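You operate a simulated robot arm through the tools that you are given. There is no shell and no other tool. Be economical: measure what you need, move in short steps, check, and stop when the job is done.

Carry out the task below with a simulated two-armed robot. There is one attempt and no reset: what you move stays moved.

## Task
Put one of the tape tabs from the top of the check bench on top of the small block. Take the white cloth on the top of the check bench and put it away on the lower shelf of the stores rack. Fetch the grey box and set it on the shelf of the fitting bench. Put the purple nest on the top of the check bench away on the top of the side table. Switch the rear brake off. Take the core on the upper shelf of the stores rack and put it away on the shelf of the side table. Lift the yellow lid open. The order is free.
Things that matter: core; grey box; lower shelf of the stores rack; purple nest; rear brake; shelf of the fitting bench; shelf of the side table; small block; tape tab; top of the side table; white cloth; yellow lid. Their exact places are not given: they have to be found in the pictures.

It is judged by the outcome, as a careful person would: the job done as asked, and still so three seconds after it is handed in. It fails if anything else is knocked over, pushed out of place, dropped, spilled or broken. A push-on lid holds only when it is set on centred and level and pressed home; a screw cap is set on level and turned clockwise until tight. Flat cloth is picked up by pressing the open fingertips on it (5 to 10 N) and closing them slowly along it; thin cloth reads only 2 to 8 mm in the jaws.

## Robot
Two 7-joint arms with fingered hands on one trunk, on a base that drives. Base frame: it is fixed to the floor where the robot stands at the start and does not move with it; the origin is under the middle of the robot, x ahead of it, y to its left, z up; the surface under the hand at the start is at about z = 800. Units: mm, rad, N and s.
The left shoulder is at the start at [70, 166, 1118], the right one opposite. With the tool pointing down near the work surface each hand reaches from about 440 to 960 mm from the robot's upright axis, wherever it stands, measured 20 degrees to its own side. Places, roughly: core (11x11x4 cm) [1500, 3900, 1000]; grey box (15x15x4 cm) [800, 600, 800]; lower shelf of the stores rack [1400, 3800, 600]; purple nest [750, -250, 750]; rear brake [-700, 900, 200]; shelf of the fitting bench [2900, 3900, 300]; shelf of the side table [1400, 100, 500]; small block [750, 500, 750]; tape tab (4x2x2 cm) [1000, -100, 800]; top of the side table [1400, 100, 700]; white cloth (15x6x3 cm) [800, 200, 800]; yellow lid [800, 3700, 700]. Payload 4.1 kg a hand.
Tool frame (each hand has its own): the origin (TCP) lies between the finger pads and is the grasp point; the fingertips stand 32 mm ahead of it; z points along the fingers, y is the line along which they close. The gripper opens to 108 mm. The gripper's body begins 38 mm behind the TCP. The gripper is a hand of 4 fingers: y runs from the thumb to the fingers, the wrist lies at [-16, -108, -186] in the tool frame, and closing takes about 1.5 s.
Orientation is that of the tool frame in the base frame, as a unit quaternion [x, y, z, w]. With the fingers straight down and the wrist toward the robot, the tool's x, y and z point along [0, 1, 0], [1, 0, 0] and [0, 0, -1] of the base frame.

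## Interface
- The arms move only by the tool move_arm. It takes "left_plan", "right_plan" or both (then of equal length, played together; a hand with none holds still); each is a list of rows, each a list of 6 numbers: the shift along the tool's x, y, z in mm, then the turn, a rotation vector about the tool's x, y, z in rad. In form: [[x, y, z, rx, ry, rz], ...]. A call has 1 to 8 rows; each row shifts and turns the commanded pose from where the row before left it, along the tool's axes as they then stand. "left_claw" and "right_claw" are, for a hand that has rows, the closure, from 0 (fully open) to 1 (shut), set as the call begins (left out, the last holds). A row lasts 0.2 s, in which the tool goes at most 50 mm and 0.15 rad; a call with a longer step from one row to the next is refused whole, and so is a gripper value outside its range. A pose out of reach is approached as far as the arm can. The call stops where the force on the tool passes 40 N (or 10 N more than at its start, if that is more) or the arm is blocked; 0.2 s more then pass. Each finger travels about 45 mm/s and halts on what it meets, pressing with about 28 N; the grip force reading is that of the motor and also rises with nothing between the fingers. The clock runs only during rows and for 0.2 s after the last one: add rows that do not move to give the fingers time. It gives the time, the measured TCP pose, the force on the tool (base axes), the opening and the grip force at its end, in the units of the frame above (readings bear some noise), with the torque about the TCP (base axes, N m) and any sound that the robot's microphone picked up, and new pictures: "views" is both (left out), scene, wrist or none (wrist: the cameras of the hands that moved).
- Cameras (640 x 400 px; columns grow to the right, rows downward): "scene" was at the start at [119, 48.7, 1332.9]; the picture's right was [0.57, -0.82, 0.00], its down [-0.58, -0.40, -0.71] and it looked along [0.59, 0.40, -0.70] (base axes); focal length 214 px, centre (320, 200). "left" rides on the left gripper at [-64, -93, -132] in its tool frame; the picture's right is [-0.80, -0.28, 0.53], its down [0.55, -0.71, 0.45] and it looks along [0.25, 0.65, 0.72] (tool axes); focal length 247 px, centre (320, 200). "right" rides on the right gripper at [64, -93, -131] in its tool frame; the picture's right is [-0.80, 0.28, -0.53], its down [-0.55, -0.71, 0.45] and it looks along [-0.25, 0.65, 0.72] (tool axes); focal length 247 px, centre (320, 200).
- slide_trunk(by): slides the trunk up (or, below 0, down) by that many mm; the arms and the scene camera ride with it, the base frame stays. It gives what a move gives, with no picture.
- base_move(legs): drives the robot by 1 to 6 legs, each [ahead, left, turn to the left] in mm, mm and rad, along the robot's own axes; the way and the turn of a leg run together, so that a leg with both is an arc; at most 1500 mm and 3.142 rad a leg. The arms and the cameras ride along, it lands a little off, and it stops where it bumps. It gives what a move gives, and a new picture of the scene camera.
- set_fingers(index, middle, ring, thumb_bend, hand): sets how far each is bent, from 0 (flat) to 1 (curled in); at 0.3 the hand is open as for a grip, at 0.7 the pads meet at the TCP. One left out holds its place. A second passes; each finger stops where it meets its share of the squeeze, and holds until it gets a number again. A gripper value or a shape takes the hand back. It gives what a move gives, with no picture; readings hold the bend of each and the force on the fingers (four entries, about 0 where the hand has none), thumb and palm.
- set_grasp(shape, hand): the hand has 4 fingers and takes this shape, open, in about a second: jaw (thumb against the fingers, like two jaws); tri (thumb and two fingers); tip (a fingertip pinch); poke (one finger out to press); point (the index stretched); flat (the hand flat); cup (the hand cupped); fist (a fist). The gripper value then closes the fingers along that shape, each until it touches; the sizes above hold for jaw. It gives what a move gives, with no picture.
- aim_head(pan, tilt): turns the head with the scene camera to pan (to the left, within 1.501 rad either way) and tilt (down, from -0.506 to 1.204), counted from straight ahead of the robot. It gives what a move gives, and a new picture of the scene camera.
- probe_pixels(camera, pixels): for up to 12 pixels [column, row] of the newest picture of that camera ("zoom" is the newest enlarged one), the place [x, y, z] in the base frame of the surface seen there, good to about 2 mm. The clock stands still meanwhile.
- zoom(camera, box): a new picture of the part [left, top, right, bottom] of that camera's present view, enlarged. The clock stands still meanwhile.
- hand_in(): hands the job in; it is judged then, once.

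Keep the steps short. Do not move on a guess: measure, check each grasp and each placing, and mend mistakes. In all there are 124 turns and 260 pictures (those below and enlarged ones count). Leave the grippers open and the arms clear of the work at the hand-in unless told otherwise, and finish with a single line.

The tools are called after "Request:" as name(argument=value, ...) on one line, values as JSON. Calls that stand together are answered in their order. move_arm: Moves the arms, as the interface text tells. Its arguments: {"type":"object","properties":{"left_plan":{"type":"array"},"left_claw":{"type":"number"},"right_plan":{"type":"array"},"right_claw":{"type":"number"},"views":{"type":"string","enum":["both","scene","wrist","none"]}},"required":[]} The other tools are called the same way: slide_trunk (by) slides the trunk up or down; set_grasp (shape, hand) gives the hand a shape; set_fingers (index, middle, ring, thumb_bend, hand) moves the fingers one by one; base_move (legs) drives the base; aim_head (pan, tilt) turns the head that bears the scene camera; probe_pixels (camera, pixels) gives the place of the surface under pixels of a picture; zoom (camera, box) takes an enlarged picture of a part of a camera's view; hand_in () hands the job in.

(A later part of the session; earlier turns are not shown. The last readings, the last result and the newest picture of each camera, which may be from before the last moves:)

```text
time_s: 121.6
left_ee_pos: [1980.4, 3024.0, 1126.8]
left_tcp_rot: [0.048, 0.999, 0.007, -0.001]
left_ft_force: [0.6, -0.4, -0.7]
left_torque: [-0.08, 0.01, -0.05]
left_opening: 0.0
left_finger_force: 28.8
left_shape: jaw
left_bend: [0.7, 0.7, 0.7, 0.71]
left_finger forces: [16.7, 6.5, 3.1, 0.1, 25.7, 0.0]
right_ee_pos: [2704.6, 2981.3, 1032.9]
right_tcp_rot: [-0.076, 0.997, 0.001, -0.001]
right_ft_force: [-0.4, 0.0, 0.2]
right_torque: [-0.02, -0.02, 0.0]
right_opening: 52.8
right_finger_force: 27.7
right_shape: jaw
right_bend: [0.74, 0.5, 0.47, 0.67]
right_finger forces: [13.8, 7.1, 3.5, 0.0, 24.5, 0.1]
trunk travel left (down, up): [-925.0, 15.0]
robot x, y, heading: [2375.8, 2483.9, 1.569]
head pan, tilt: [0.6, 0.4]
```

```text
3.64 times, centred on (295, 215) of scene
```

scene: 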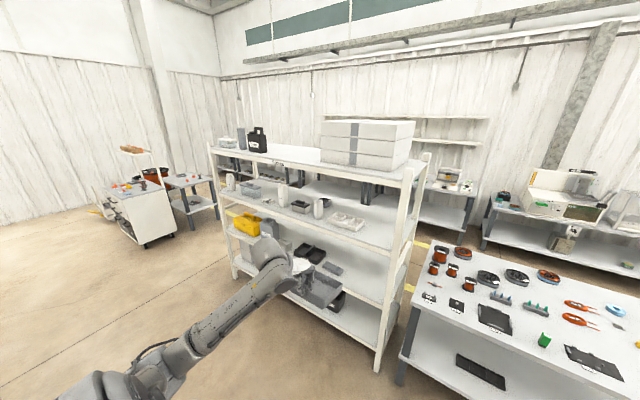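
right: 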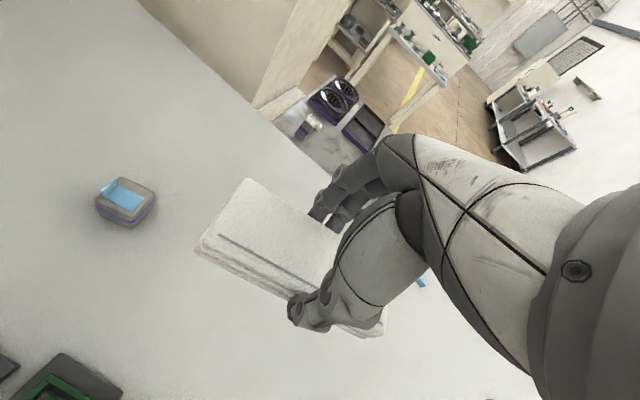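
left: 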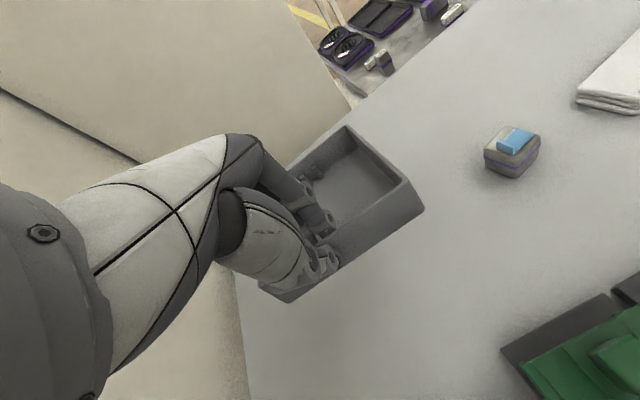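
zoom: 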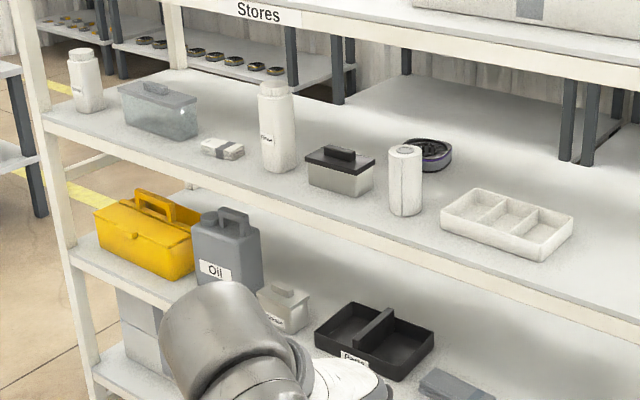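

Shelves of the rack: z 1363, 1000 (upper), 621 (lower), 242. Core is the dark ring behind the canister; yellow toolbox at (810,3645). First the box: drive right to (3100, 2880) before the fitting bench and look at its shelf.

Request:
base_move(legs=[[0, -720, 0], [300, 0, 0]])

Request:
aim_head(pan=0.15, tilt=0.75)

```text
time_s: 127.2
left_ee_pos: [2710.3, 3331.0, 1128.1]
left_tcp_rot: [0.059, 0.998, 0.008, 0.0]
left_ft_force: [0.5, -0.7, -0.8]
left_torque: [-0.02, -0.01, 0.03]
left_opening: 0.0
left_finger_force: 27.8
left_shape: jaw
left_bend: [0.7, 0.7, 0.7, 0.71]
left_finger forces: [16.7, 6.6, 3.2, 0.1, 25.8, 0.0]
right_ee_pos: [3433.3, 3272.3, 1032.5]
right_tcp_rot: [-0.066, 0.998, 0.003, -0.001]
right_ft_force: [-0.1, 0.1, 0.8]
right_torque: [-0.03, 0.01, -0.02]
right_opening: 52.8
right_finger_force: 27.8
right_shape: jaw
right_bend: [0.74, 0.5, 0.47, 0.67]
right_finger forces: [13.8, 7.1, 3.5, 0.0, 24.5, 0.0]
trunk travel left (down, up): [-925.0, 15.0]
robot x, y, heading: [3095.0, 2782.7, 1.548]
head pan, tilt: [0.6, 0.4]
```

scene: 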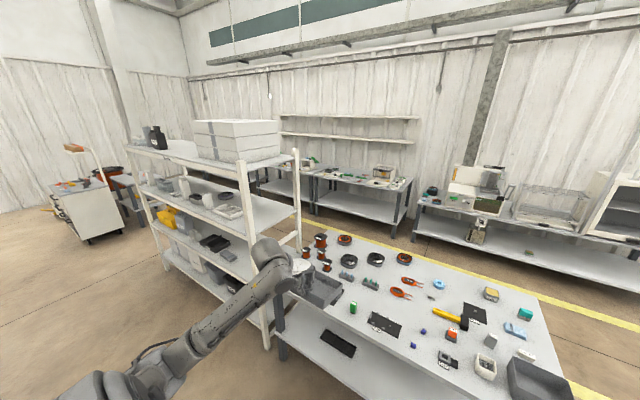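

```text
time_s: 128.1
left_ee_pos: [2709.8, 3332.0, 1126.5]
left_tcp_rot: [0.059, 0.998, 0.007, 0.0]
left_ft_force: [-1.2, 0.8, -0.9]
left_torque: [-0.05, 0.03, -0.05]
left_opening: 0.0
left_finger_force: 27.8
left_shape: jaw
left_bend: [0.7, 0.7, 0.7, 0.71]
left_finger forces: [16.7, 6.7, 3.2, 0.0, 25.8, 0.0]
right_ee_pos: [3433.0, 3275.2, 1032.0]
right_tcp_rot: [-0.067, 0.998, 0.002, 0.0]
right_ft_force: [-0.1, 0.0, -0.3]
right_torque: [0.01, -0.03, 0.02]
right_opening: 52.7
right_finger_force: 28.0
right_shape: jaw
right_bend: [0.74, 0.5, 0.47, 0.67]
right_finger forces: [13.8, 7.2, 3.5, 0.0, 24.5, 0.0]
trunk travel left (down, up): [-925.0, 15.0]
robot x, y, heading: [3095.5, 2780.5, 1.551]
head pan, tilt: [0.15, 0.75]
```

scene: 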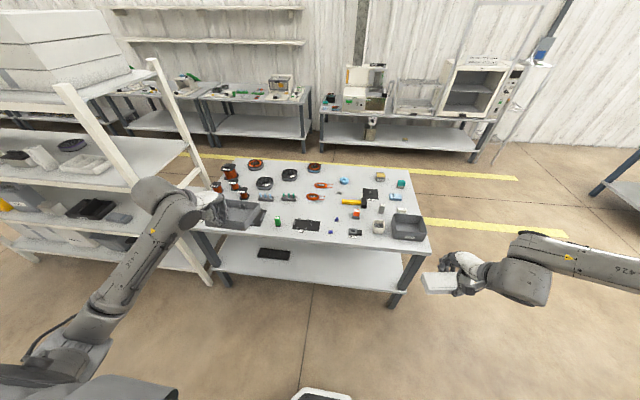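

Request:
probe_pixels(camera="scene", pixels=[[350, 262], [350, 288], [320, 280], [275, 253], [292, 256], [395, 265], [350, 240], [420, 248], [390, 305], [230, 273], [220, 235]])

```text
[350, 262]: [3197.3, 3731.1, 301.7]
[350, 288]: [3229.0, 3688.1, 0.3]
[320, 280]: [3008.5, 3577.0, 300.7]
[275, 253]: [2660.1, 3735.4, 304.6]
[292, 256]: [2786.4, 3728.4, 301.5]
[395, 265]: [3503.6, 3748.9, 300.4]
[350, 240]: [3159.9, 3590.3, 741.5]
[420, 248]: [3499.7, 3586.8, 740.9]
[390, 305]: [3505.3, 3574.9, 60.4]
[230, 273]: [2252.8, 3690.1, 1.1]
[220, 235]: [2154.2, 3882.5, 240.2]
```

Shelf z=301, front edge y≈3570, free for x 2800–3480. I'll put the box at x≈3000. First level the box (pitch −0.22) and bring it 110 mm inward; drive 155 mm right.

Request:
move_arm(left_plan=[[-37, 0, 0, -0.07, 0, 0], [-37, 0, 0, -0.08, 0, 0], [-36, 0, 0, -0.07, 0, 0], [0, 0, 0, 0, 0, 0]], views="wrist")

Request:
base_move(legs=[[0, -155, 0.02]])

Request:
probe_pixels(camera="left", pixels=[[347, 125], [385, 160], [403, 180], [350, 133]])

```text
time_s: 129.1
left_ee_pos: [2817.7, 3320.8, 1125.3]
left_tcp_rot: [0.058, 0.991, 0.117, 0.007]
left_ft_force: [0.3, 0.4, -0.5]
left_torque: [-0.08, 0.01, -0.04]
left_opening: 0.1
left_finger_force: 28.0
left_shape: jaw
left_bend: [0.7, 0.7, 0.7, 0.71]
left_finger forces: [17.3, 6.9, 3.2, 0.0, 26.6, 0.0]
right_ee_pos: [3431.6, 3273.9, 1031.8]
right_tcp_rot: [-0.066, 0.998, 0.002, -0.002]
right_ft_force: [0.5, 0.3, 0.6]
right_torque: [0.03, 0.01, 0.01]
right_opening: 52.7
right_finger_force: 28.0
right_shape: jaw
right_bend: [0.74, 0.5, 0.47, 0.67]
right_finger forces: [13.8, 7.2, 3.5, 0.0, 24.6, 0.1]
trunk travel left (down, up): [-925.0, 15.0]
robot x, y, heading: [3094.2, 2786.4, 1.546]
head pan, tilt: [0.15, 0.75]
```

left: 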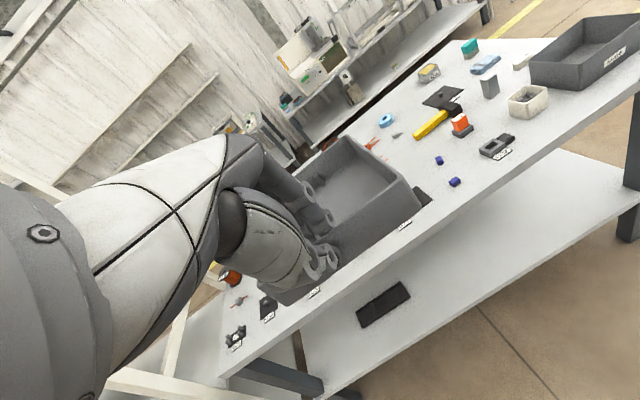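

```text
time_s: 130.5
left_ee_pos: [2959.3, 3311.7, 1124.8]
left_tcp_rot: [0.046, 0.992, 0.117, 0.005]
left_ft_force: [-0.6, -0.7, -1.6]
left_torque: [-0.14, -0.01, 0.02]
left_opening: 0.2
left_finger_force: 28.2
left_shape: jaw
left_bend: [0.7, 0.7, 0.7, 0.71]
left_finger forces: [17.4, 6.9, 3.3, 0.1, 26.6, 0.0]
right_ee_pos: [3575.8, 3280.1, 1032.6]
right_tcp_rot: [-0.079, 0.997, 0.001, 0.0]
right_ft_force: [0.4, 0.5, -0.3]
right_torque: [0.0, -0.03, 0.01]
right_opening: 52.7
right_finger_force: 27.7
right_shape: jaw
right_bend: [0.74, 0.5, 0.47, 0.67]
right_finger forces: [13.8, 7.2, 3.5, 0.1, 24.4, 0.1]
trunk travel left (down, up): [-925.0, 15.0]
robot x, y, heading: [3249.0, 2780.0, 1.571]
head pan, tilt: [0.15, 0.75]
```

scene: 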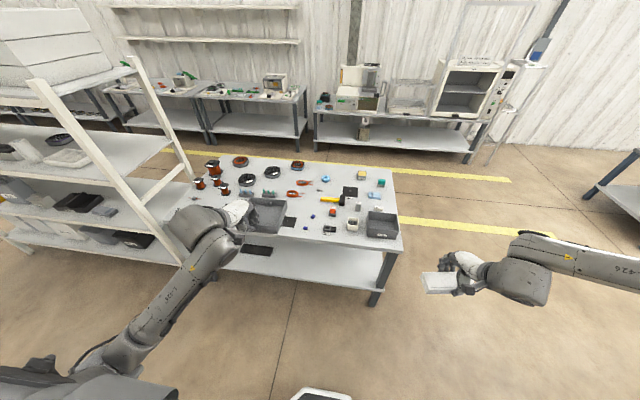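

```text
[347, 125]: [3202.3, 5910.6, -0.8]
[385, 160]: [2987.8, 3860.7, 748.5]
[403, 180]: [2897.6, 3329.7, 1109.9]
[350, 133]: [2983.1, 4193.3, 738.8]
```

Request:
zoom(camera="left", box=[220, 100, 460, 320])

Request:
probe_pixels(camera="zoom", pixels=[[325, 105], [400, 145], [480, 210], [300, 160], [250, 460], [360, 170], [240, 170]])

```text
1.82 times, centred on (340, 210) of left
```

zoom: 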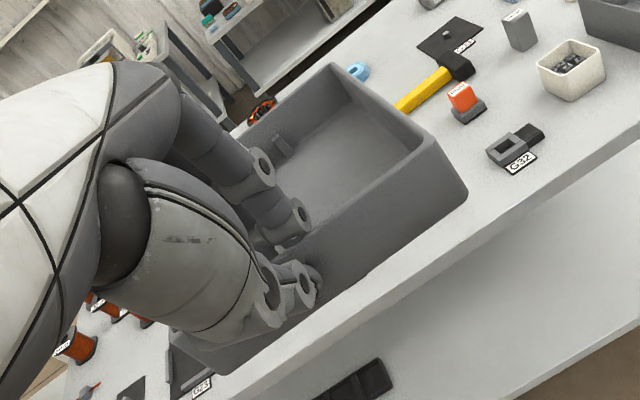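

```text
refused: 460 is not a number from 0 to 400
```

Request:
probe_pixels(camera="zoom", pixels=[[333, 68], [334, 85], [380, 110], [420, 145], [300, 265], [390, 150], [260, 125], [460, 200]])

```text
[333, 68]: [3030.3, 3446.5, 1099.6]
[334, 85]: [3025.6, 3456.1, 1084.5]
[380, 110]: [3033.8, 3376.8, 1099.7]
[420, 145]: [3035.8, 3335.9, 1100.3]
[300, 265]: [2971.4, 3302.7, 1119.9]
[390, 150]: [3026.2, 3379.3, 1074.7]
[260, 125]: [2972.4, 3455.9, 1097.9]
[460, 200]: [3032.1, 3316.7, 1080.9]
```

The box is level (rim z≈1100). Lower the trunk 720 mm in front of the bench.

Request:
slide_trunk(by=-720)

Request:
aim_head(pan=0.4, tilt=0.5)

```text
refused: -720 is not a number from -400 to 400
```

```text
time_s: 131.2
left_ee_pos: [2961.5, 3313.0, 1125.5]
left_tcp_rot: [0.046, 0.992, 0.116, 0.004]
left_ft_force: [-0.4, 0.7, -0.6]
left_torque: [-0.09, 0.01, 0.0]
left_opening: 0.0
left_finger_force: 27.6
left_shape: jaw
left_bend: [0.7, 0.7, 0.7, 0.71]
left_finger forces: [17.3, 6.9, 3.3, 0.0, 26.5, 0.0]
right_ee_pos: [3578.2, 3280.4, 1030.6]
right_tcp_rot: [-0.078, 0.997, 0.003, -0.001]
right_ft_force: [0.4, 0.2, 0.1]
right_torque: [0.0, 0.01, 0.0]
right_opening: 52.9
right_finger_force: 27.4
right_shape: jaw
right_bend: [0.74, 0.5, 0.47, 0.67]
right_finger forces: [13.9, 7.2, 3.5, 0.0, 24.6, 0.0]
trunk travel left (down, up): [-925.0, 15.0]
robot x, y, heading: [3249.8, 2778.9, 1.573]
head pan, tilt: [0.4, 0.499]
```

scene: 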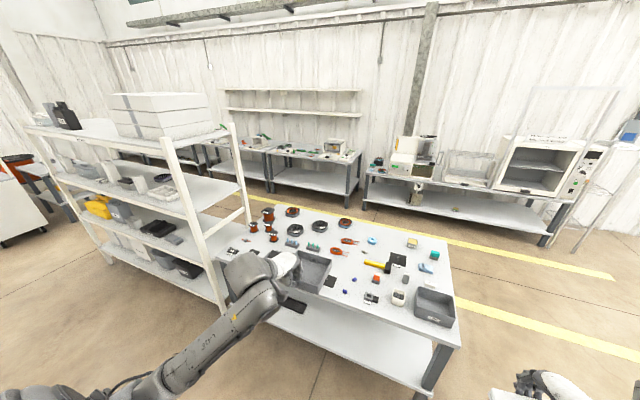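

Limit is 400 per slide: do it in two.

Request:
slide_trunk(by=-400)

Request:
slide_trunk(by=-310)

Request:
aim_head(pan=0.4, tilt=0.3)

```text
time_s: 135.1
left_ee_pos: [2960.5, 3311.4, 724.9]
left_tcp_rot: [0.046, 0.992, 0.116, 0.004]
left_ft_force: [1.0, -0.2, -0.9]
left_torque: [-0.11, 0.0, 0.0]
left_opening: 0.1
left_finger_force: 27.8
left_shape: jaw
left_bend: [0.7, 0.7, 0.7, 0.71]
left_finger forces: [17.3, 6.9, 3.3, 0.0, 26.6, 0.1]
right_ee_pos: [3577.8, 3280.4, 631.3]
right_tcp_rot: [-0.078, 0.997, 0.002, 0.0]
right_ft_force: [-0.1, 0.2, -0.5]
right_torque: [-0.01, 0.01, 0.02]
right_opening: 52.5
right_finger_force: 27.4
right_shape: jaw
right_bend: [0.74, 0.5, 0.47, 0.67]
right_finger forces: [13.7, 7.2, 3.6, 0.0, 24.5, 0.1]
trunk travel left (down, up): [-525.0, 415.0]
robot x, y, heading: [3248.4, 2782.8, 1.575]
head pan, tilt: [0.4, 0.499]
```

```text
time_s: 138.1
left_ee_pos: [2960.5, 3312.4, 415.5]
left_tcp_rot: [0.046, 0.992, 0.117, 0.005]
left_ft_force: [0.8, 0.3, -1.9]
left_torque: [-0.09, -0.02, -0.02]
left_opening: 0.3
left_finger_force: 27.8
left_shape: jaw
left_bend: [0.7, 0.7, 0.7, 0.71]
left_finger forces: [17.4, 6.9, 3.3, 0.0, 26.6, 0.0]
right_ee_pos: [3577.9, 3278.8, 322.6]
right_tcp_rot: [-0.079, 0.997, 0.002, -0.001]
right_ft_force: [-0.6, 0.5, -1.3]
right_torque: [-0.01, -0.01, 0.02]
right_opening: 52.9
right_finger_force: 28.2
right_shape: jaw
right_bend: [0.74, 0.5, 0.47, 0.67]
right_finger forces: [13.8, 7.2, 3.5, 0.1, 24.4, 0.0]
trunk travel left (down, up): [-215.0, 725.0]
robot x, y, heading: [3250.2, 2780.8, 1.576]
head pan, tilt: [0.4, 0.499]
```

```text
time_s: 138.9
left_ee_pos: [2961.3, 3312.7, 415.4]
left_tcp_rot: [0.046, 0.992, 0.116, 0.004]
left_ft_force: [0.6, -0.6, -1.5]
left_torque: [-0.09, -0.03, -0.01]
left_opening: 0.0
left_finger_force: 28.4
left_shape: jaw
left_bend: [0.7, 0.7, 0.7, 0.71]
left_finger forces: [17.5, 6.8, 3.2, 0.1, 26.6, 0.1]
right_ee_pos: [3576.4, 3279.1, 322.8]
right_tcp_rot: [-0.079, 0.997, 0.003, -0.001]
right_ft_force: [-0.4, 0.2, -0.4]
right_torque: [-0.01, 0.0, -0.03]
right_opening: 52.6
right_finger_force: 28.1
right_shape: jaw
right_bend: [0.74, 0.5, 0.47, 0.67]
right_finger forces: [13.8, 7.2, 3.5, 0.0, 24.5, 0.1]
trunk travel left (down, up): [-215.0, 725.0]
robot x, y, heading: [3255.8, 2778.2, 1.571]
head pan, tilt: [0.4, 0.3]
```

scene: 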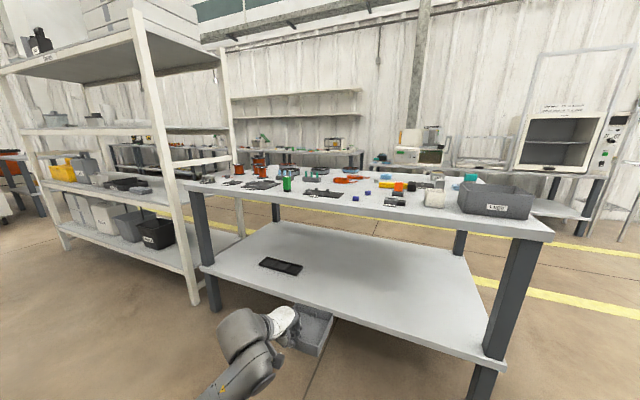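

Box bottom ≈ 352, shelf 301. Drive ahead 160 mm, then extend the left arm 170 mm.

Request:
base_move(legs=[[160, 0, 0]])

Request:
move_arm(left_plan=[[3.9, 41, 9.8, 0, 0, 0], [3.9, 41, 9.8, 0, 0, 0], [3.9, 41, 9.8, 0, 0, 0], [3.9, 41, 9.8, 0, 0, 0], [0, 0, 0, 0, 0, 0]])

```text
time_s: 140.3
left_ee_pos: [2958.1, 3469.0, 415.0]
left_tcp_rot: [0.045, 0.992, 0.116, 0.004]
left_ft_force: [-0.9, 0.4, -1.0]
left_torque: [-0.06, 0.04, -0.01]
left_opening: 0.1
left_finger_force: 27.9
left_shape: jaw
left_bend: [0.7, 0.7, 0.7, 0.71]
left_finger forces: [17.4, 7.0, 3.3, 0.1, 26.6, 0.0]
right_ee_pos: [3574.5, 3437.8, 321.4]
right_tcp_rot: [-0.081, 0.997, 0.003, -0.001]
right_ft_force: [-0.1, 0.5, -0.1]
right_torque: [0.04, 0.01, 0.01]
right_opening: 52.8
right_finger_force: 27.9
right_shape: jaw
right_bend: [0.74, 0.5, 0.47, 0.67]
right_finger forces: [13.8, 7.2, 3.4, 0.1, 24.5, 0.0]
trunk travel left (down, up): [-215.0, 725.0]
robot x, y, heading: [3250.8, 2937.2, 1.58]
head pan, tilt: [0.4, 0.3]
```

scene: 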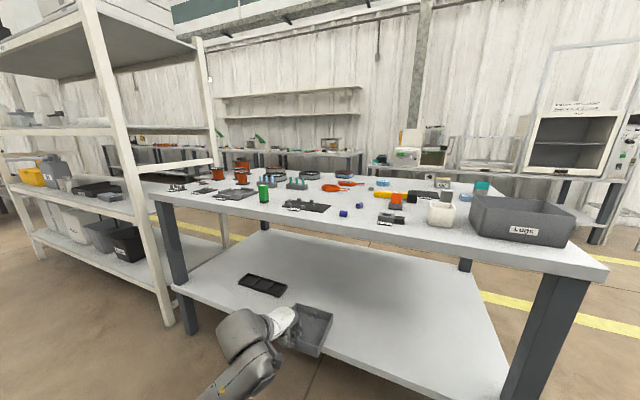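

```text
time_s: 141.5
left_ee_pos: [2958.3, 3640.3, 414.0]
left_tcp_rot: [0.044, 0.992, 0.117, 0.004]
left_ft_force: [-0.2, -0.2, -1.2]
left_torque: [-0.07, 0.03, 0.01]
left_opening: 0.0
left_finger_force: 28.1
left_shape: jaw
left_bend: [0.7, 0.7, 0.7, 0.71]
left_finger forces: [17.7, 7.2, 3.4, 0.0, 26.7, 0.0]
right_ee_pos: [3573.5, 3436.9, 323.4]
right_tcp_rot: [-0.08, 0.997, 0.002, -0.001]
right_ft_force: [-0.1, 0.7, 0.1]
right_torque: [-0.02, -0.01, 0.0]
right_opening: 52.7
right_finger_force: 27.9
right_shape: jaw
right_bend: [0.74, 0.5, 0.47, 0.67]
right_finger forces: [13.8, 7.3, 3.5, 0.0, 24.5, 0.0]
trunk travel left (down, up): [-215.0, 725.0]
robot x, y, heading: [3251.4, 2938.6, 1.578]
head pan, tilt: [0.4, 0.3]
```

scene: 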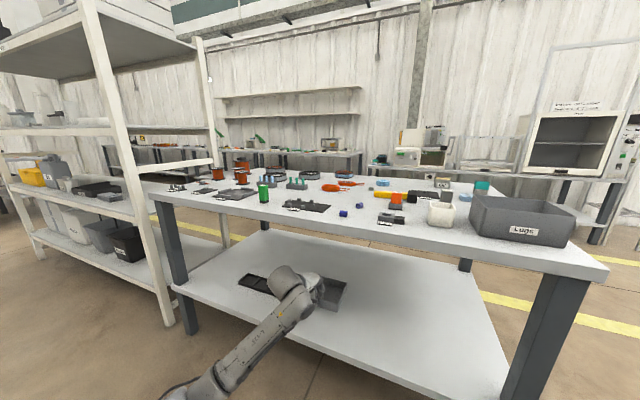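
left: 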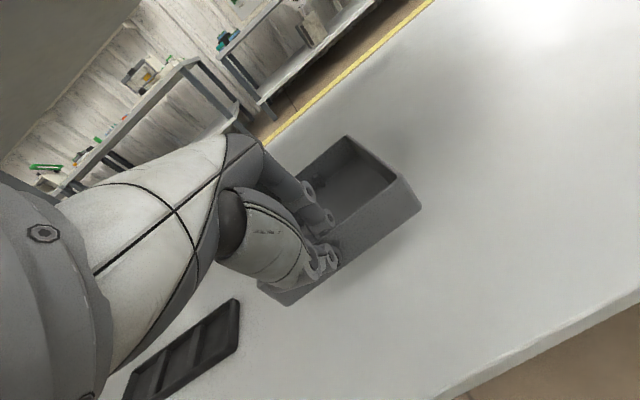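

Over the shelf and clear of the black tray. Lower 42 mm then 2 mm steps.

Request:
move_arm(left_plan=[[0, -4.8, 20.4, 0, 0, 0], [0, -4.8, 20.4, 0, 0, 0], [0, -0.5, 2, 0, 0, 0], [0, -0.5, 2, 0, 0, 0], [0, 0, 0, 0, 0, 0]], views="wrist")

Request:
zoom(camera="left", box=[220, 100, 460, 320])

Request:
probe_pixels(camera="zoom", pixels=[[333, 68], [380, 110], [420, 145], [260, 125], [450, 210]])

```text
time_s: 142.7
left_ee_pos: [2957.9, 3637.8, 370.4]
left_tcp_rot: [0.044, 0.992, 0.117, 0.004]
left_ft_force: [-0.1, -0.1, -1.5]
left_torque: [-0.07, 0.02, 0.02]
left_opening: 0.1
left_finger_force: 27.4
left_shape: jaw
left_bend: [0.7, 0.7, 0.7, 0.71]
left_finger forces: [17.7, 7.2, 3.5, 0.1, 26.9, 0.0]
right_ee_pos: [3574.6, 3438.6, 321.1]
right_tcp_rot: [-0.081, 0.997, 0.002, -0.001]
right_ft_force: [0.2, 0.2, 0.1]
right_torque: [0.01, -0.01, 0.03]
right_opening: 52.7
right_finger_force: 28.0
right_shape: jaw
right_bend: [0.74, 0.5, 0.47, 0.67]
right_finger forces: [13.8, 7.2, 3.5, 0.0, 24.4, 0.1]
trunk travel left (down, up): [-215.0, 725.0]
robot x, y, heading: [3246.9, 2936.6, 1.571]
head pan, tilt: [0.4, 0.3]
```

left: 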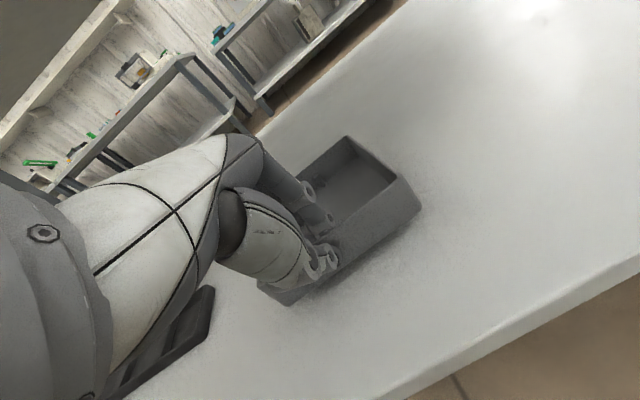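

```text
1.82 times, centred on (340, 210) of left
```

zoom: 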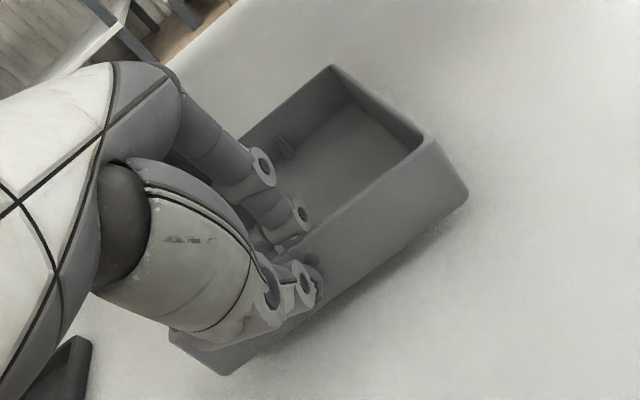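

```text
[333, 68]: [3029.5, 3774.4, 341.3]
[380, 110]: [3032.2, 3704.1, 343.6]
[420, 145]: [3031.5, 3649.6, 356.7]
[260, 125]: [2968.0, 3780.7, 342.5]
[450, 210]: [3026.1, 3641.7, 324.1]
```

About 4 mm to go; lower in 1.5 mm rows to contact.

Request:
move_arm(left_plan=[[0, -0.4, 1.5, 0, 0, 0], [0, -0.4, 1.5, 0, 0, 0], [0, -0.4, 1.5, 0, 0, 0], [0, -0.4, 1.5, 0, 0, 0], [0, 0, 0, 0, 0, 0]], views="none")

```text
time_s: 143.9
left_ee_pos: [2958.4, 3638.4, 361.8]
left_tcp_rot: [0.044, 0.992, 0.117, 0.005]
left_ft_force: [0.7, -0.1, -1.4]
left_torque: [-0.09, -0.02, 0.04]
left_opening: 0.0
left_finger_force: 27.3
left_shape: jaw
left_bend: [0.7, 0.7, 0.7, 0.71]
left_finger forces: [17.7, 7.2, 3.5, 0.0, 26.9, 0.0]
right_ee_pos: [3574.8, 3437.7, 322.5]
right_tcp_rot: [-0.079, 0.997, 0.001, -0.001]
right_ft_force: [-0.4, 0.5, -0.5]
right_torque: [0.02, 0.03, 0.0]
right_opening: 52.8
right_finger_force: 28.2
right_shape: jaw
right_bend: [0.74, 0.5, 0.47, 0.67]
right_finger forces: [13.9, 7.2, 3.5, 0.1, 24.6, 0.1]
trunk travel left (down, up): [-215.0, 725.0]
robot x, y, heading: [3251.2, 2939.5, 1.577]
head pan, tilt: [0.4, 0.3]
```

Still carrying its weight (−1.4 N). A few more 1.5 mm rows.

Request:
move_arm(left_plan=[[0, -0.4, 1.5, 0, 0, 0], [0, -0.4, 1.5, 0, 0, 0], [0, -0.4, 1.5, 0, 0, 0], [0, 0, 0, 0, 0, 0]], views="none")

Request:
zoom(camera="left", box=[220, 100, 460, 320])

Request:
probe_pixels(camera="zoom", pixels=[[333, 68], [380, 110], [420, 145], [260, 125], [450, 210]])

```text
time_s: 144.9
left_ee_pos: [2958.5, 3637.0, 359.1]
left_tcp_rot: [0.045, 0.992, 0.116, 0.004]
left_ft_force: [0.0, -0.1, -0.5]
left_torque: [-0.05, -0.01, 0.05]
left_opening: 0.1
left_finger_force: 27.7
left_shape: jaw
left_bend: [0.7, 0.7, 0.7, 0.71]
left_finger forces: [17.6, 7.3, 3.2, 0.1, 26.6, 0.1]
right_ee_pos: [3574.6, 3438.2, 322.3]
right_tcp_rot: [-0.08, 0.997, 0.002, 0.0]
right_ft_force: [-0.4, 0.3, 0.0]
right_torque: [-0.02, 0.01, -0.02]
right_opening: 52.6
right_finger_force: 28.5
right_shape: jaw
right_bend: [0.74, 0.5, 0.47, 0.67]
right_finger forces: [13.7, 7.2, 3.5, 0.0, 24.5, 0.0]
trunk travel left (down, up): [-215.0, 725.0]
robot x, y, heading: [3256.2, 2937.0, 1.576]
head pan, tilt: [0.4, 0.3]
```

```text
1.82 times, centred on (340, 210) of left
```

zoom: 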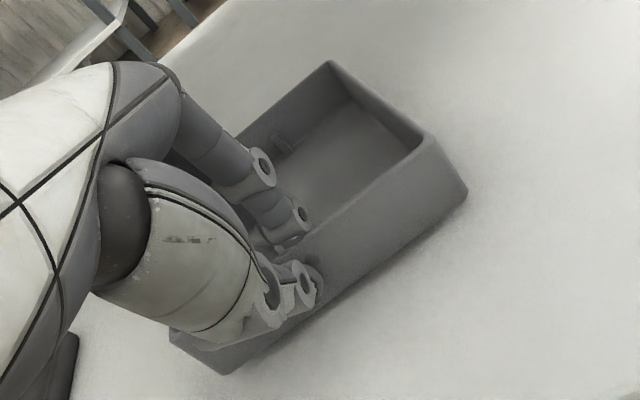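

```text
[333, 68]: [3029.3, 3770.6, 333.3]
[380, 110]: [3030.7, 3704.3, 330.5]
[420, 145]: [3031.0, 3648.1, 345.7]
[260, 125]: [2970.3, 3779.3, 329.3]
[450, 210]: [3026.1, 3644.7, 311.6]
```

Contact reached. Press 3 mm more, then open the fingers partway.

Request:
move_arm(left_plan=[[0, -0.4, 1.5, 0, 0, 0], [0, -0.4, 1.5, 0, 0, 0], [0, 0, 0, 0, 0, 0]], views="none")

Request:
move_arm(left_plan=[[0, 0, 0, 0, 0, 0], [0, 0, 0, 0, 0, 0], [0, 0, 0, 0, 0, 0], [0, 0, 0, 0, 0, 0], [0, 0, 0, 0, 0, 0]], left_claw=0.55, views="wrist")

```text
time_s: 145.7
left_ee_pos: [2956.9, 3637.3, 354.8]
left_tcp_rot: [0.044, 0.992, 0.117, 0.004]
left_ft_force: [-0.3, 0.3, -0.8]
left_torque: [0.01, -0.01, -0.01]
left_opening: 0.0
left_finger_force: 28.1
left_shape: jaw
left_bend: [0.7, 0.7, 0.7, 0.71]
left_finger forces: [17.4, 7.7, 3.2, 0.0, 26.1, 0.0]
right_ee_pos: [3574.7, 3439.1, 321.8]
right_tcp_rot: [-0.082, 0.997, 0.001, -0.001]
right_ft_force: [0.7, -0.7, 0.1]
right_torque: [-0.03, 0.01, 0.0]
right_opening: 52.6
right_finger_force: 28.1
right_shape: jaw
right_bend: [0.74, 0.5, 0.47, 0.67]
right_finger forces: [13.8, 7.2, 3.5, 0.0, 24.5, 0.1]
trunk travel left (down, up): [-215.0, 725.0]
robot x, y, heading: [3248.3, 2936.6, 1.571]
head pan, tilt: [0.4, 0.3]
```

```text
time_s: 146.9
left_ee_pos: [2956.9, 3636.4, 354.0]
left_tcp_rot: [0.043, 0.992, 0.116, 0.005]
left_ft_force: [0.6, 0.0, 0.3]
left_torque: [0.02, -0.04, 0.01]
left_opening: 48.3
left_finger_force: 0.2
left_shape: jaw
left_bend: [0.74, 0.47, 0.44, 0.72]
left_finger forces: [0.1, 0.0, 0.0, 0.1, 0.0, 0.1]
right_ee_pos: [3575.0, 3438.9, 322.4]
right_tcp_rot: [-0.081, 0.997, 0.003, -0.002]
right_ft_force: [-0.8, 0.7, -0.2]
right_torque: [0.0, -0.06, 0.01]
right_opening: 52.4
right_finger_force: 28.1
right_shape: jaw
right_bend: [0.74, 0.5, 0.47, 0.67]
right_finger forces: [13.8, 7.1, 3.5, 0.0, 24.6, 0.1]
trunk travel left (down, up): [-215.0, 725.0]
robot x, y, heading: [3254.6, 2936.8, 1.574]
head pan, tilt: [0.4, 0.3]
```

left: 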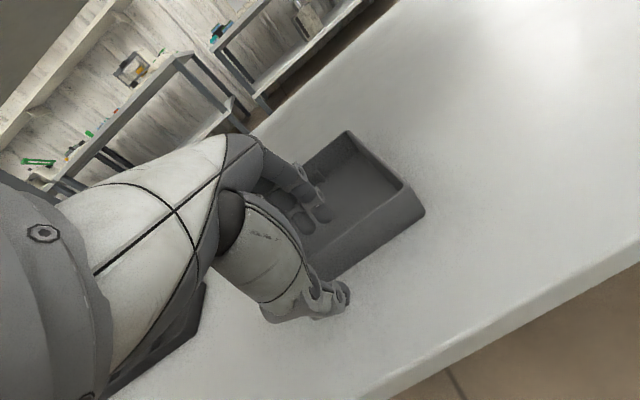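

The box sits flat. Raise the hand 50 mm, then back the base off 300 mm.

Request:
move_arm(left_plan=[[0, 6, -24, 0, 0, 0], [0, 6, -24, 0, 0, 0], [0, 0, 0, 0, 0, 0]], views="none")

Request:
base_move(legs=[[-400, 0, 0]])

Request:
zoom(camera="scene", box=[200, 180, 440, 380])

```text
time_s: 147.7
left_ee_pos: [2957.0, 3637.3, 406.6]
left_tcp_rot: [0.043, 0.992, 0.117, 0.004]
left_ft_force: [1.1, 1.2, -1.0]
left_torque: [0.02, 0.0, 0.0]
left_opening: 48.3
left_finger_force: 0.1
left_shape: jaw
left_bend: [0.74, 0.47, 0.44, 0.72]
left_finger forces: [0.0, 0.0, 0.0, 0.0, 0.1, 0.0]
right_ee_pos: [3575.0, 3438.4, 322.5]
right_tcp_rot: [-0.08, 0.997, 0.003, -0.001]
right_ft_force: [0.5, -0.3, -0.4]
right_torque: [-0.01, -0.01, -0.02]
right_opening: 52.6
right_finger_force: 28.0
right_shape: jaw
right_bend: [0.74, 0.5, 0.47, 0.67]
right_finger forces: [13.8, 7.2, 3.5, 0.1, 24.5, 0.0]
trunk travel left (down, up): [-215.0, 725.0]
robot x, y, heading: [3249.2, 2937.7, 1.576]
head pan, tilt: [0.4, 0.3]
```

```text
time_s: 150.1
left_ee_pos: [2959.5, 3243.7, 406.0]
left_tcp_rot: [0.043, 0.992, 0.116, 0.004]
left_ft_force: [-0.6, -0.1, -0.1]
left_torque: [-0.01, -0.02, -0.02]
left_opening: 48.2
left_finger_force: 0.0
left_shape: jaw
left_bend: [0.74, 0.47, 0.44, 0.72]
left_finger forces: [0.0, 0.1, 0.0, 0.0, 0.0, 0.1]
right_ee_pos: [3576.2, 3044.8, 321.9]
right_tcp_rot: [-0.081, 0.997, 0.002, 0.0]
right_ft_force: [0.5, -0.2, -0.7]
right_torque: [0.01, -0.03, -0.01]
right_opening: 53.0
right_finger_force: 27.8
right_shape: jaw
right_bend: [0.74, 0.5, 0.47, 0.67]
right_finger forces: [13.8, 7.1, 3.5, 0.0, 24.5, 0.0]
trunk travel left (down, up): [-215.0, 725.0]
robot x, y, heading: [3252.4, 2542.0, 1.578]
head pan, tilt: [0.4, 0.3]
```

scene: 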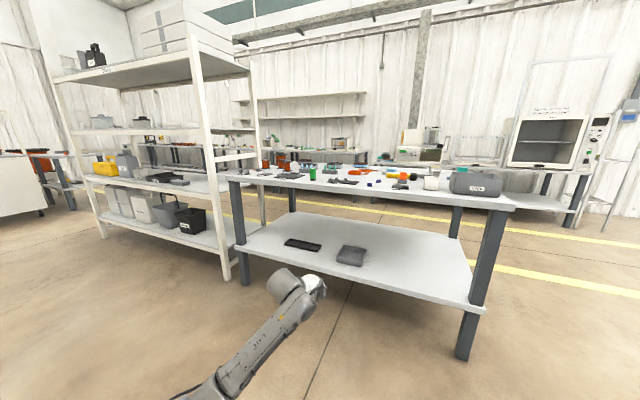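

```text
2.00 times, centred on (320, 280) of scene
```

zoom: 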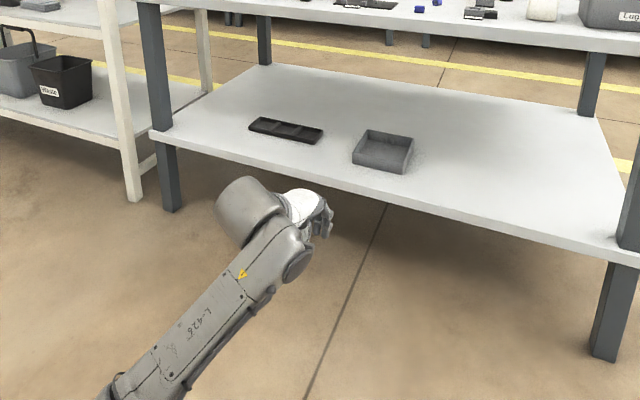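

Box is done: flat on the shelf. Retract the left arm, restore its pitch, then drive along to the stores rack (robot x≈1574), staying at y≈2790.

Request:
move_arm(left_plan=[[-4, -41, -10, 0, 0, 0], [-4, -41, -10, 0, 0, 0], [-4, -41, -10, 0, 0, 0], [-4, -41, -10, 0, 0, 0], [-4, -41, -10, 0, 0, 0], [-4, -41, -10, 0.07, 0, 0], [0, 0, 0, 0.08, 0, 0], [0, 0, 0, 0.07, 0, 0]], left_claw=0.3, views="none")

Request:
slide_trunk(by=370)

Request:
base_move(legs=[[250, 0, 0], [0, 1500, 0], [0, 180, 0]])

Request:
aim_head(pan=-0.2, tilt=0.5)

```text
time_s: 151.9
left_ee_pos: [2956.2, 3020.9, 408.4]
left_tcp_rot: [0.043, 0.999, 0.033, 0.0]
left_ft_force: [-0.6, 1.0, -0.5]
left_torque: [0.01, 0.0, 0.02]
left_opening: 75.3
left_finger_force: 0.1
left_shape: jaw
left_bend: [0.27, 0.38, 0.35, 0.61]
left_finger forces: [0.1, 0.1, 0.0, 0.0, 0.0, 0.0]
left hand out of reach, approached as far as the arm can: row 6
right_ee_pos: [3575.8, 3044.9, 321.7]
right_tcp_rot: [-0.081, 0.997, 0.002, -0.001]
right_ft_force: [-0.6, -0.1, -0.1]
right_torque: [0.01, -0.01, 0.04]
right_opening: 52.7
right_finger_force: 27.9
right_shape: jaw
right_bend: [0.74, 0.5, 0.47, 0.67]
right_finger forces: [13.8, 7.2, 3.5, 0.0, 24.7, 0.0]
trunk travel left (down, up): [-215.0, 725.0]
robot x, y, heading: [3253.7, 2545.4, 1.577]
head pan, tilt: [0.4, 0.3]
```

```text
time_s: 155.5
left_ee_pos: [2958.0, 3020.2, 778.3]
left_tcp_rot: [0.043, 0.999, 0.033, 0.0]
left_ft_force: [0.0, 0.4, -0.2]
left_torque: [-0.02, -0.03, -0.02]
left_opening: 75.3
left_finger_force: 0.1
left_shape: jaw
left_bend: [0.27, 0.38, 0.35, 0.61]
left_finger forces: [0.0, 0.0, 0.0, 0.1, 0.0, 0.0]
right_ee_pos: [3576.2, 3045.4, 692.1]
right_tcp_rot: [-0.081, 0.997, 0.003, -0.001]
right_ft_force: [0.9, -0.2, -0.6]
right_torque: [0.03, 0.02, 0.0]
right_opening: 52.8
right_finger_force: 28.0
right_shape: jaw
right_bend: [0.74, 0.5, 0.47, 0.67]
right_finger forces: [13.7, 7.2, 3.5, 0.0, 24.5, 0.1]
trunk travel left (down, up): [-585.0, 355.0]
robot x, y, heading: [3252.8, 2546.0, 1.578]
head pan, tilt: [0.4, 0.3]
```

```text
time_s: 165.5
left_ee_pos: [1253.4, 3233.6, 777.6]
left_tcp_rot: [0.032, 0.999, 0.033, 0.001]
left_ft_force: [-0.1, -0.4, 0.4]
left_torque: [0.02, -0.02, -0.03]
left_opening: 75.4
left_finger_force: 0.1
left_shape: jaw
left_bend: [0.27, 0.38, 0.35, 0.61]
left_finger forces: [0.1, 0.0, 0.0, 0.1, 0.0, 0.0]
right_ee_pos: [1869.6, 3273.7, 693.2]
right_tcp_rot: [-0.093, 0.996, 0.001, 0.0]
right_ft_force: [-0.8, 0.7, -0.5]
right_torque: [0.01, -0.06, 0.01]
right_opening: 52.9
right_finger_force: 28.2
right_shape: jaw
right_bend: [0.74, 0.5, 0.47, 0.67]
right_finger forces: [13.9, 7.1, 3.5, 0.0, 24.5, 0.0]
trunk travel left (down, up): [-585.0, 355.0]
robot x, y, heading: [1559.0, 2764.8, 1.596]
head pan, tilt: [0.4, 0.3]
```

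scene: 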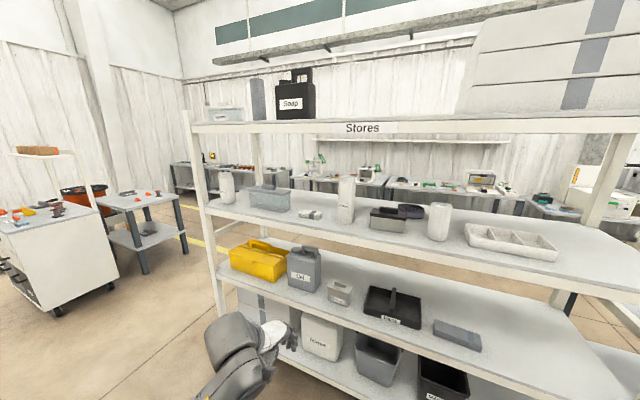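

```text
time_s: 166.5
left_ee_pos: [1253.0, 3234.0, 778.6]
left_tcp_rot: [0.033, 0.999, 0.033, 0.0]
left_ft_force: [-0.9, 0.1, -0.6]
left_torque: [0.0, 0.01, 0.03]
left_opening: 75.3
left_finger_force: 0.1
left_shape: jaw
left_bend: [0.27, 0.38, 0.35, 0.61]
left_finger forces: [0.0, 0.0, 0.0, 0.0, 0.1, 0.0]
right_ee_pos: [1871.3, 3272.3, 691.8]
right_tcp_rot: [-0.092, 0.996, 0.002, 0.0]
right_ft_force: [0.4, 0.6, -0.3]
right_torque: [0.01, 0.04, -0.01]
right_opening: 52.7
right_finger_force: 28.5
right_shape: jaw
right_bend: [0.74, 0.5, 0.47, 0.67]
right_finger forces: [13.8, 7.2, 3.5, 0.0, 24.5, 0.0]
trunk travel left (down, up): [-585.0, 355.0]
robot x, y, heading: [1560.8, 2765.6, 1.599]
head pan, tilt: [-0.201, 0.499]
```

scene: 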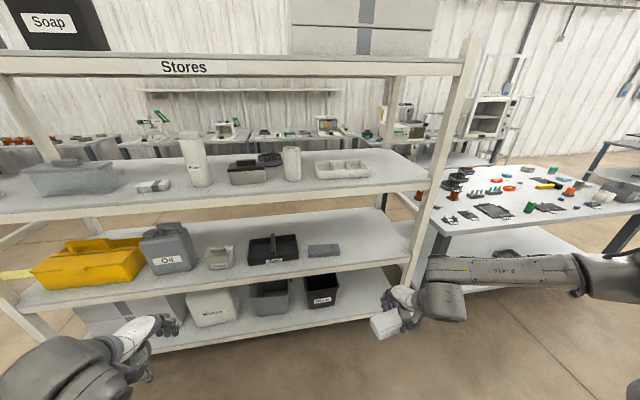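

Request:
probe_pixels(camera="scene", pixels=[[325, 250], [340, 250], [375, 240], [375, 258], [395, 250], [425, 215], [370, 188], [370, 192], [340, 265], [265, 160], [292, 155], [100, 265]])

Request:
zoom(camera="scene", box=[190, 120, 430, 290])

```text
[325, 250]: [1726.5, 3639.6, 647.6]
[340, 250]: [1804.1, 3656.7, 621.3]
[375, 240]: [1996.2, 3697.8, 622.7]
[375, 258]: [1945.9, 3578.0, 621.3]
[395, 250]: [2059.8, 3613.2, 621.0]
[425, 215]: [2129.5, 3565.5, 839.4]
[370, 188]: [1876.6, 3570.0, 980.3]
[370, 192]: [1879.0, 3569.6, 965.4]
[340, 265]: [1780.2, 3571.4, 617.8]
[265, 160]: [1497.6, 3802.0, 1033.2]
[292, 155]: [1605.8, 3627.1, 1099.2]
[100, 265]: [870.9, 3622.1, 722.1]
```

```text
2.35 times, centred on (310, 205) of scene
```

zoom: 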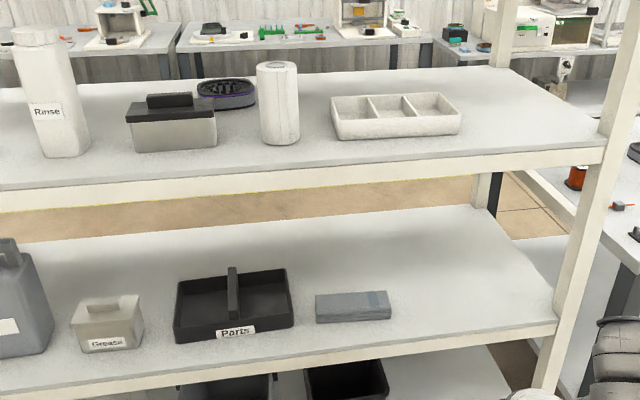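

Place the cloth at about (1930,3665). Drive ahead 200 and right 60 with heading correction.

Request:
base_move(legs=[[200, -60, -0.026]])

Request:
move_arm(right_plan=[[0, 0, 14, 0, 0, 0], [0, 0, 0, 0, 0, 0]], views="both")

```text
time_s: 168.2
left_ee_pos: [1326.2, 3443.6, 778.2]
left_tcp_rot: [0.046, 0.998, 0.033, 0.001]
left_ft_force: [-0.8, 0.3, -0.2]
left_torque: [0.0, 0.01, 0.02]
left_opening: 75.5
left_finger_force: 0.2
left_shape: jaw
left_bend: [0.27, 0.38, 0.35, 0.61]
left_finger forces: [0.0, 0.1, 0.0, 0.0, 0.0, 0.1]
right_ee_pos: [1942.5, 3464.1, 692.3]
right_tcp_rot: [-0.078, 0.997, 0.001, -0.001]
right_ft_force: [0.1, 0.3, -0.7]
right_torque: [-0.02, 0.01, -0.01]
right_opening: 52.5
right_finger_force: 28.1
right_shape: jaw
right_bend: [0.74, 0.5, 0.47, 0.67]
right_finger forces: [13.9, 7.2, 3.4, 0.1, 24.6, 0.1]
trunk travel left (down, up): [-585.0, 355.0]
robot x, y, heading: [1618.7, 2963.6, 1.571]
head pan, tilt: [-0.201, 0.499]
```

scene: 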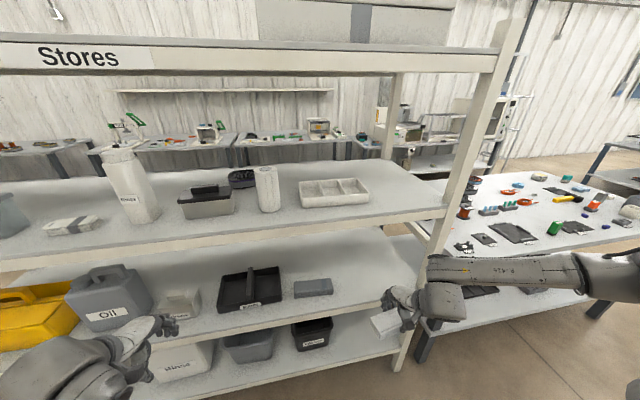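

```text
time_s: 168.8
left_ee_pos: [1325.4, 3443.9, 778.5]
left_tcp_rot: [0.047, 0.998, 0.034, 0.001]
left_ft_force: [0.2, 0.3, 0.4]
left_torque: [0.0, -0.02, -0.02]
left_opening: 75.3
left_finger_force: 0.1
left_shape: jaw
left_bend: [0.27, 0.38, 0.35, 0.61]
left_finger forces: [0.0, 0.0, 0.1, 0.1, 0.0, 0.0]
right_ee_pos: [1942.5, 3465.7, 678.2]
right_tcp_rot: [-0.077, 0.997, 0.003, -0.002]
right_ft_force: [0.3, 0.6, 0.6]
right_torque: [0.0, 0.0, 0.0]
right_opening: 52.8
right_finger_force: 28.4
right_shape: jaw
right_bend: [0.74, 0.5, 0.47, 0.67]
right_finger forces: [13.7, 7.2, 3.5, 0.0, 24.4, 0.0]
trunk travel left (down, up): [-585.0, 355.0]
robot x, y, heading: [1619.7, 2966.1, 1.569]
head pan, tilt: [-0.201, 0.499]
```

scene: 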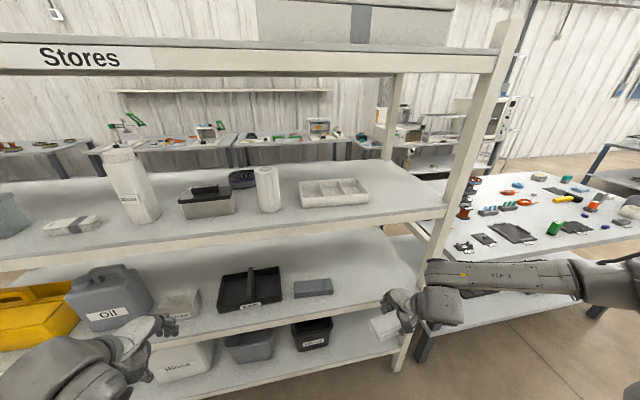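
right: 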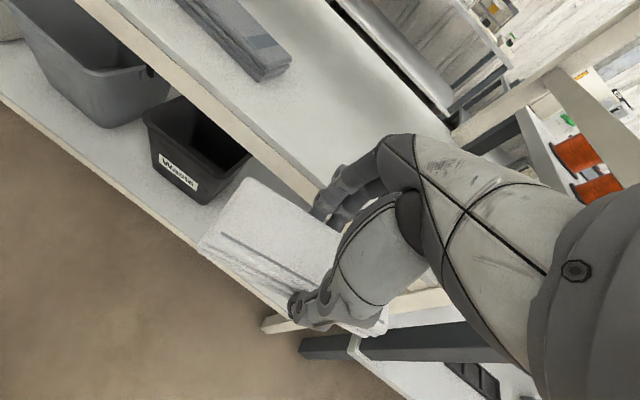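

Cloth bottom ≈ 634, shelf 621. Advance 196 mm along the tool's y.

Request:
move_arm(right_plan=[[0, 40, 0, 0, 0, 0], [0, 40, 0, 0, 0, 0], [0, 40, 0, 0, 0, 0], [0, 40, 0, 0, 0, 0], [0, 38, 0, 0, 0, 0], [0, 0, 0, 0, 0, 0]])

Request:
zoom(camera="scene", box=[240, 180, 480, 370])

```text
time_s: 170.2
left_ee_pos: [1325.0, 3442.9, 778.8]
left_tcp_rot: [0.046, 0.998, 0.034, 0.001]
left_ft_force: [-0.2, -0.9, 1.0]
left_torque: [-0.01, 0.01, 0.06]
left_opening: 75.3
left_finger_force: 0.1
left_shape: jaw
left_bend: [0.27, 0.38, 0.35, 0.61]
left_finger forces: [0.0, 0.0, 0.0, 0.0, 0.1, 0.1]
right_ee_pos: [1912.8, 3660.3, 679.1]
right_tcp_rot: [-0.079, 0.997, 0.003, -0.001]
right_ft_force: [-0.1, -0.7, 0.2]
right_torque: [-0.01, -0.04, -0.02]
right_opening: 52.7
right_finger_force: 28.3
right_shape: jaw
right_bend: [0.74, 0.5, 0.47, 0.67]
right_finger forces: [13.8, 7.2, 3.7, 0.0, 24.7, 0.1]
trunk travel left (down, up): [-585.0, 355.0]
robot x, y, heading: [1618.7, 2965.1, 1.57]
head pan, tilt: [-0.201, 0.499]
```

scene: 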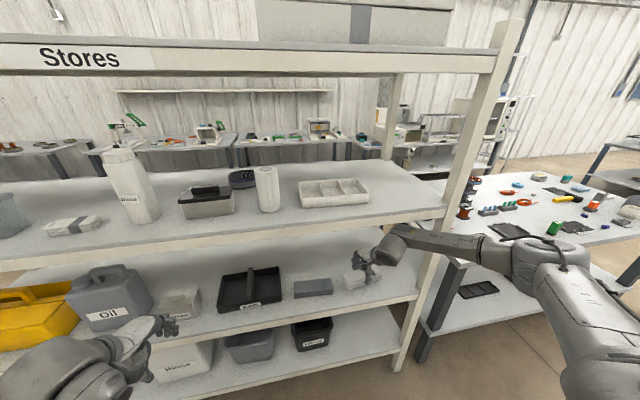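
right: 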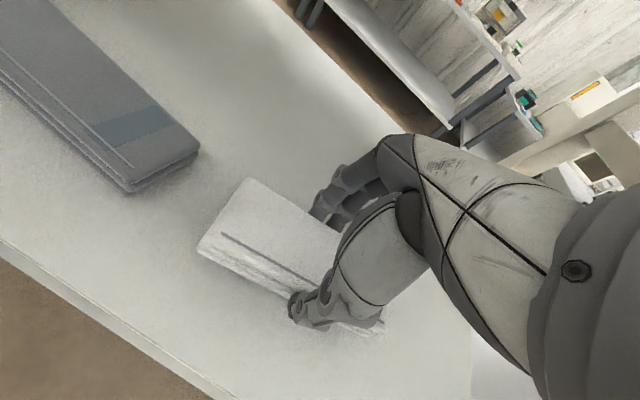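

```text
2.11 times, centred on (360, 275) of scene
```

zoom: 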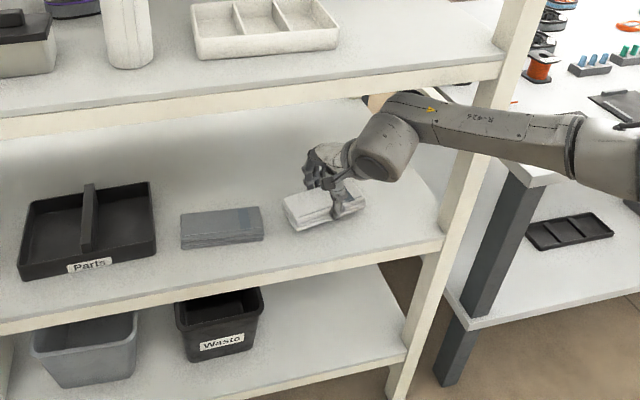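

Over the free spot. Lower until contact.

Request:
move_arm(right_plan=[[0, 0, 6, 0, 0, 0], [0, 0, 4, 0, 0, 0], [0, 0, 2, 0, 0, 0], [0, 0, 2, 0, 0, 0], [0, 0, 0, 0, 0, 0]], views="none")

```text
time_s: 171.4
left_ee_pos: [1324.6, 3443.8, 779.0]
left_tcp_rot: [0.047, 0.998, 0.033, 0.001]
left_ft_force: [-0.1, 0.2, 0.5]
left_torque: [-0.03, 0.04, -0.01]
left_opening: 75.4
left_finger_force: 0.1
left_shape: jaw
left_bend: [0.27, 0.38, 0.35, 0.61]
left_finger forces: [0.0, 0.0, 0.0, 0.0, 0.1, 0.0]
right_ee_pos: [1913.5, 3660.4, 664.6]
right_tcp_rot: [-0.078, 0.997, 0.001, -0.001]
right_ft_force: [0.5, -0.4, -0.8]
right_torque: [0.0, -0.01, 0.01]
right_opening: 52.9
right_finger_force: 28.4
right_shape: jaw
right_bend: [0.74, 0.5, 0.47, 0.67]
right_finger forces: [13.8, 7.2, 3.6, 0.0, 24.8, 0.0]
trunk travel left (down, up): [-585.0, 355.0]
robot x, y, heading: [1614.7, 2962.3, 1.574]
head pan, tilt: [-0.201, 0.499]
```

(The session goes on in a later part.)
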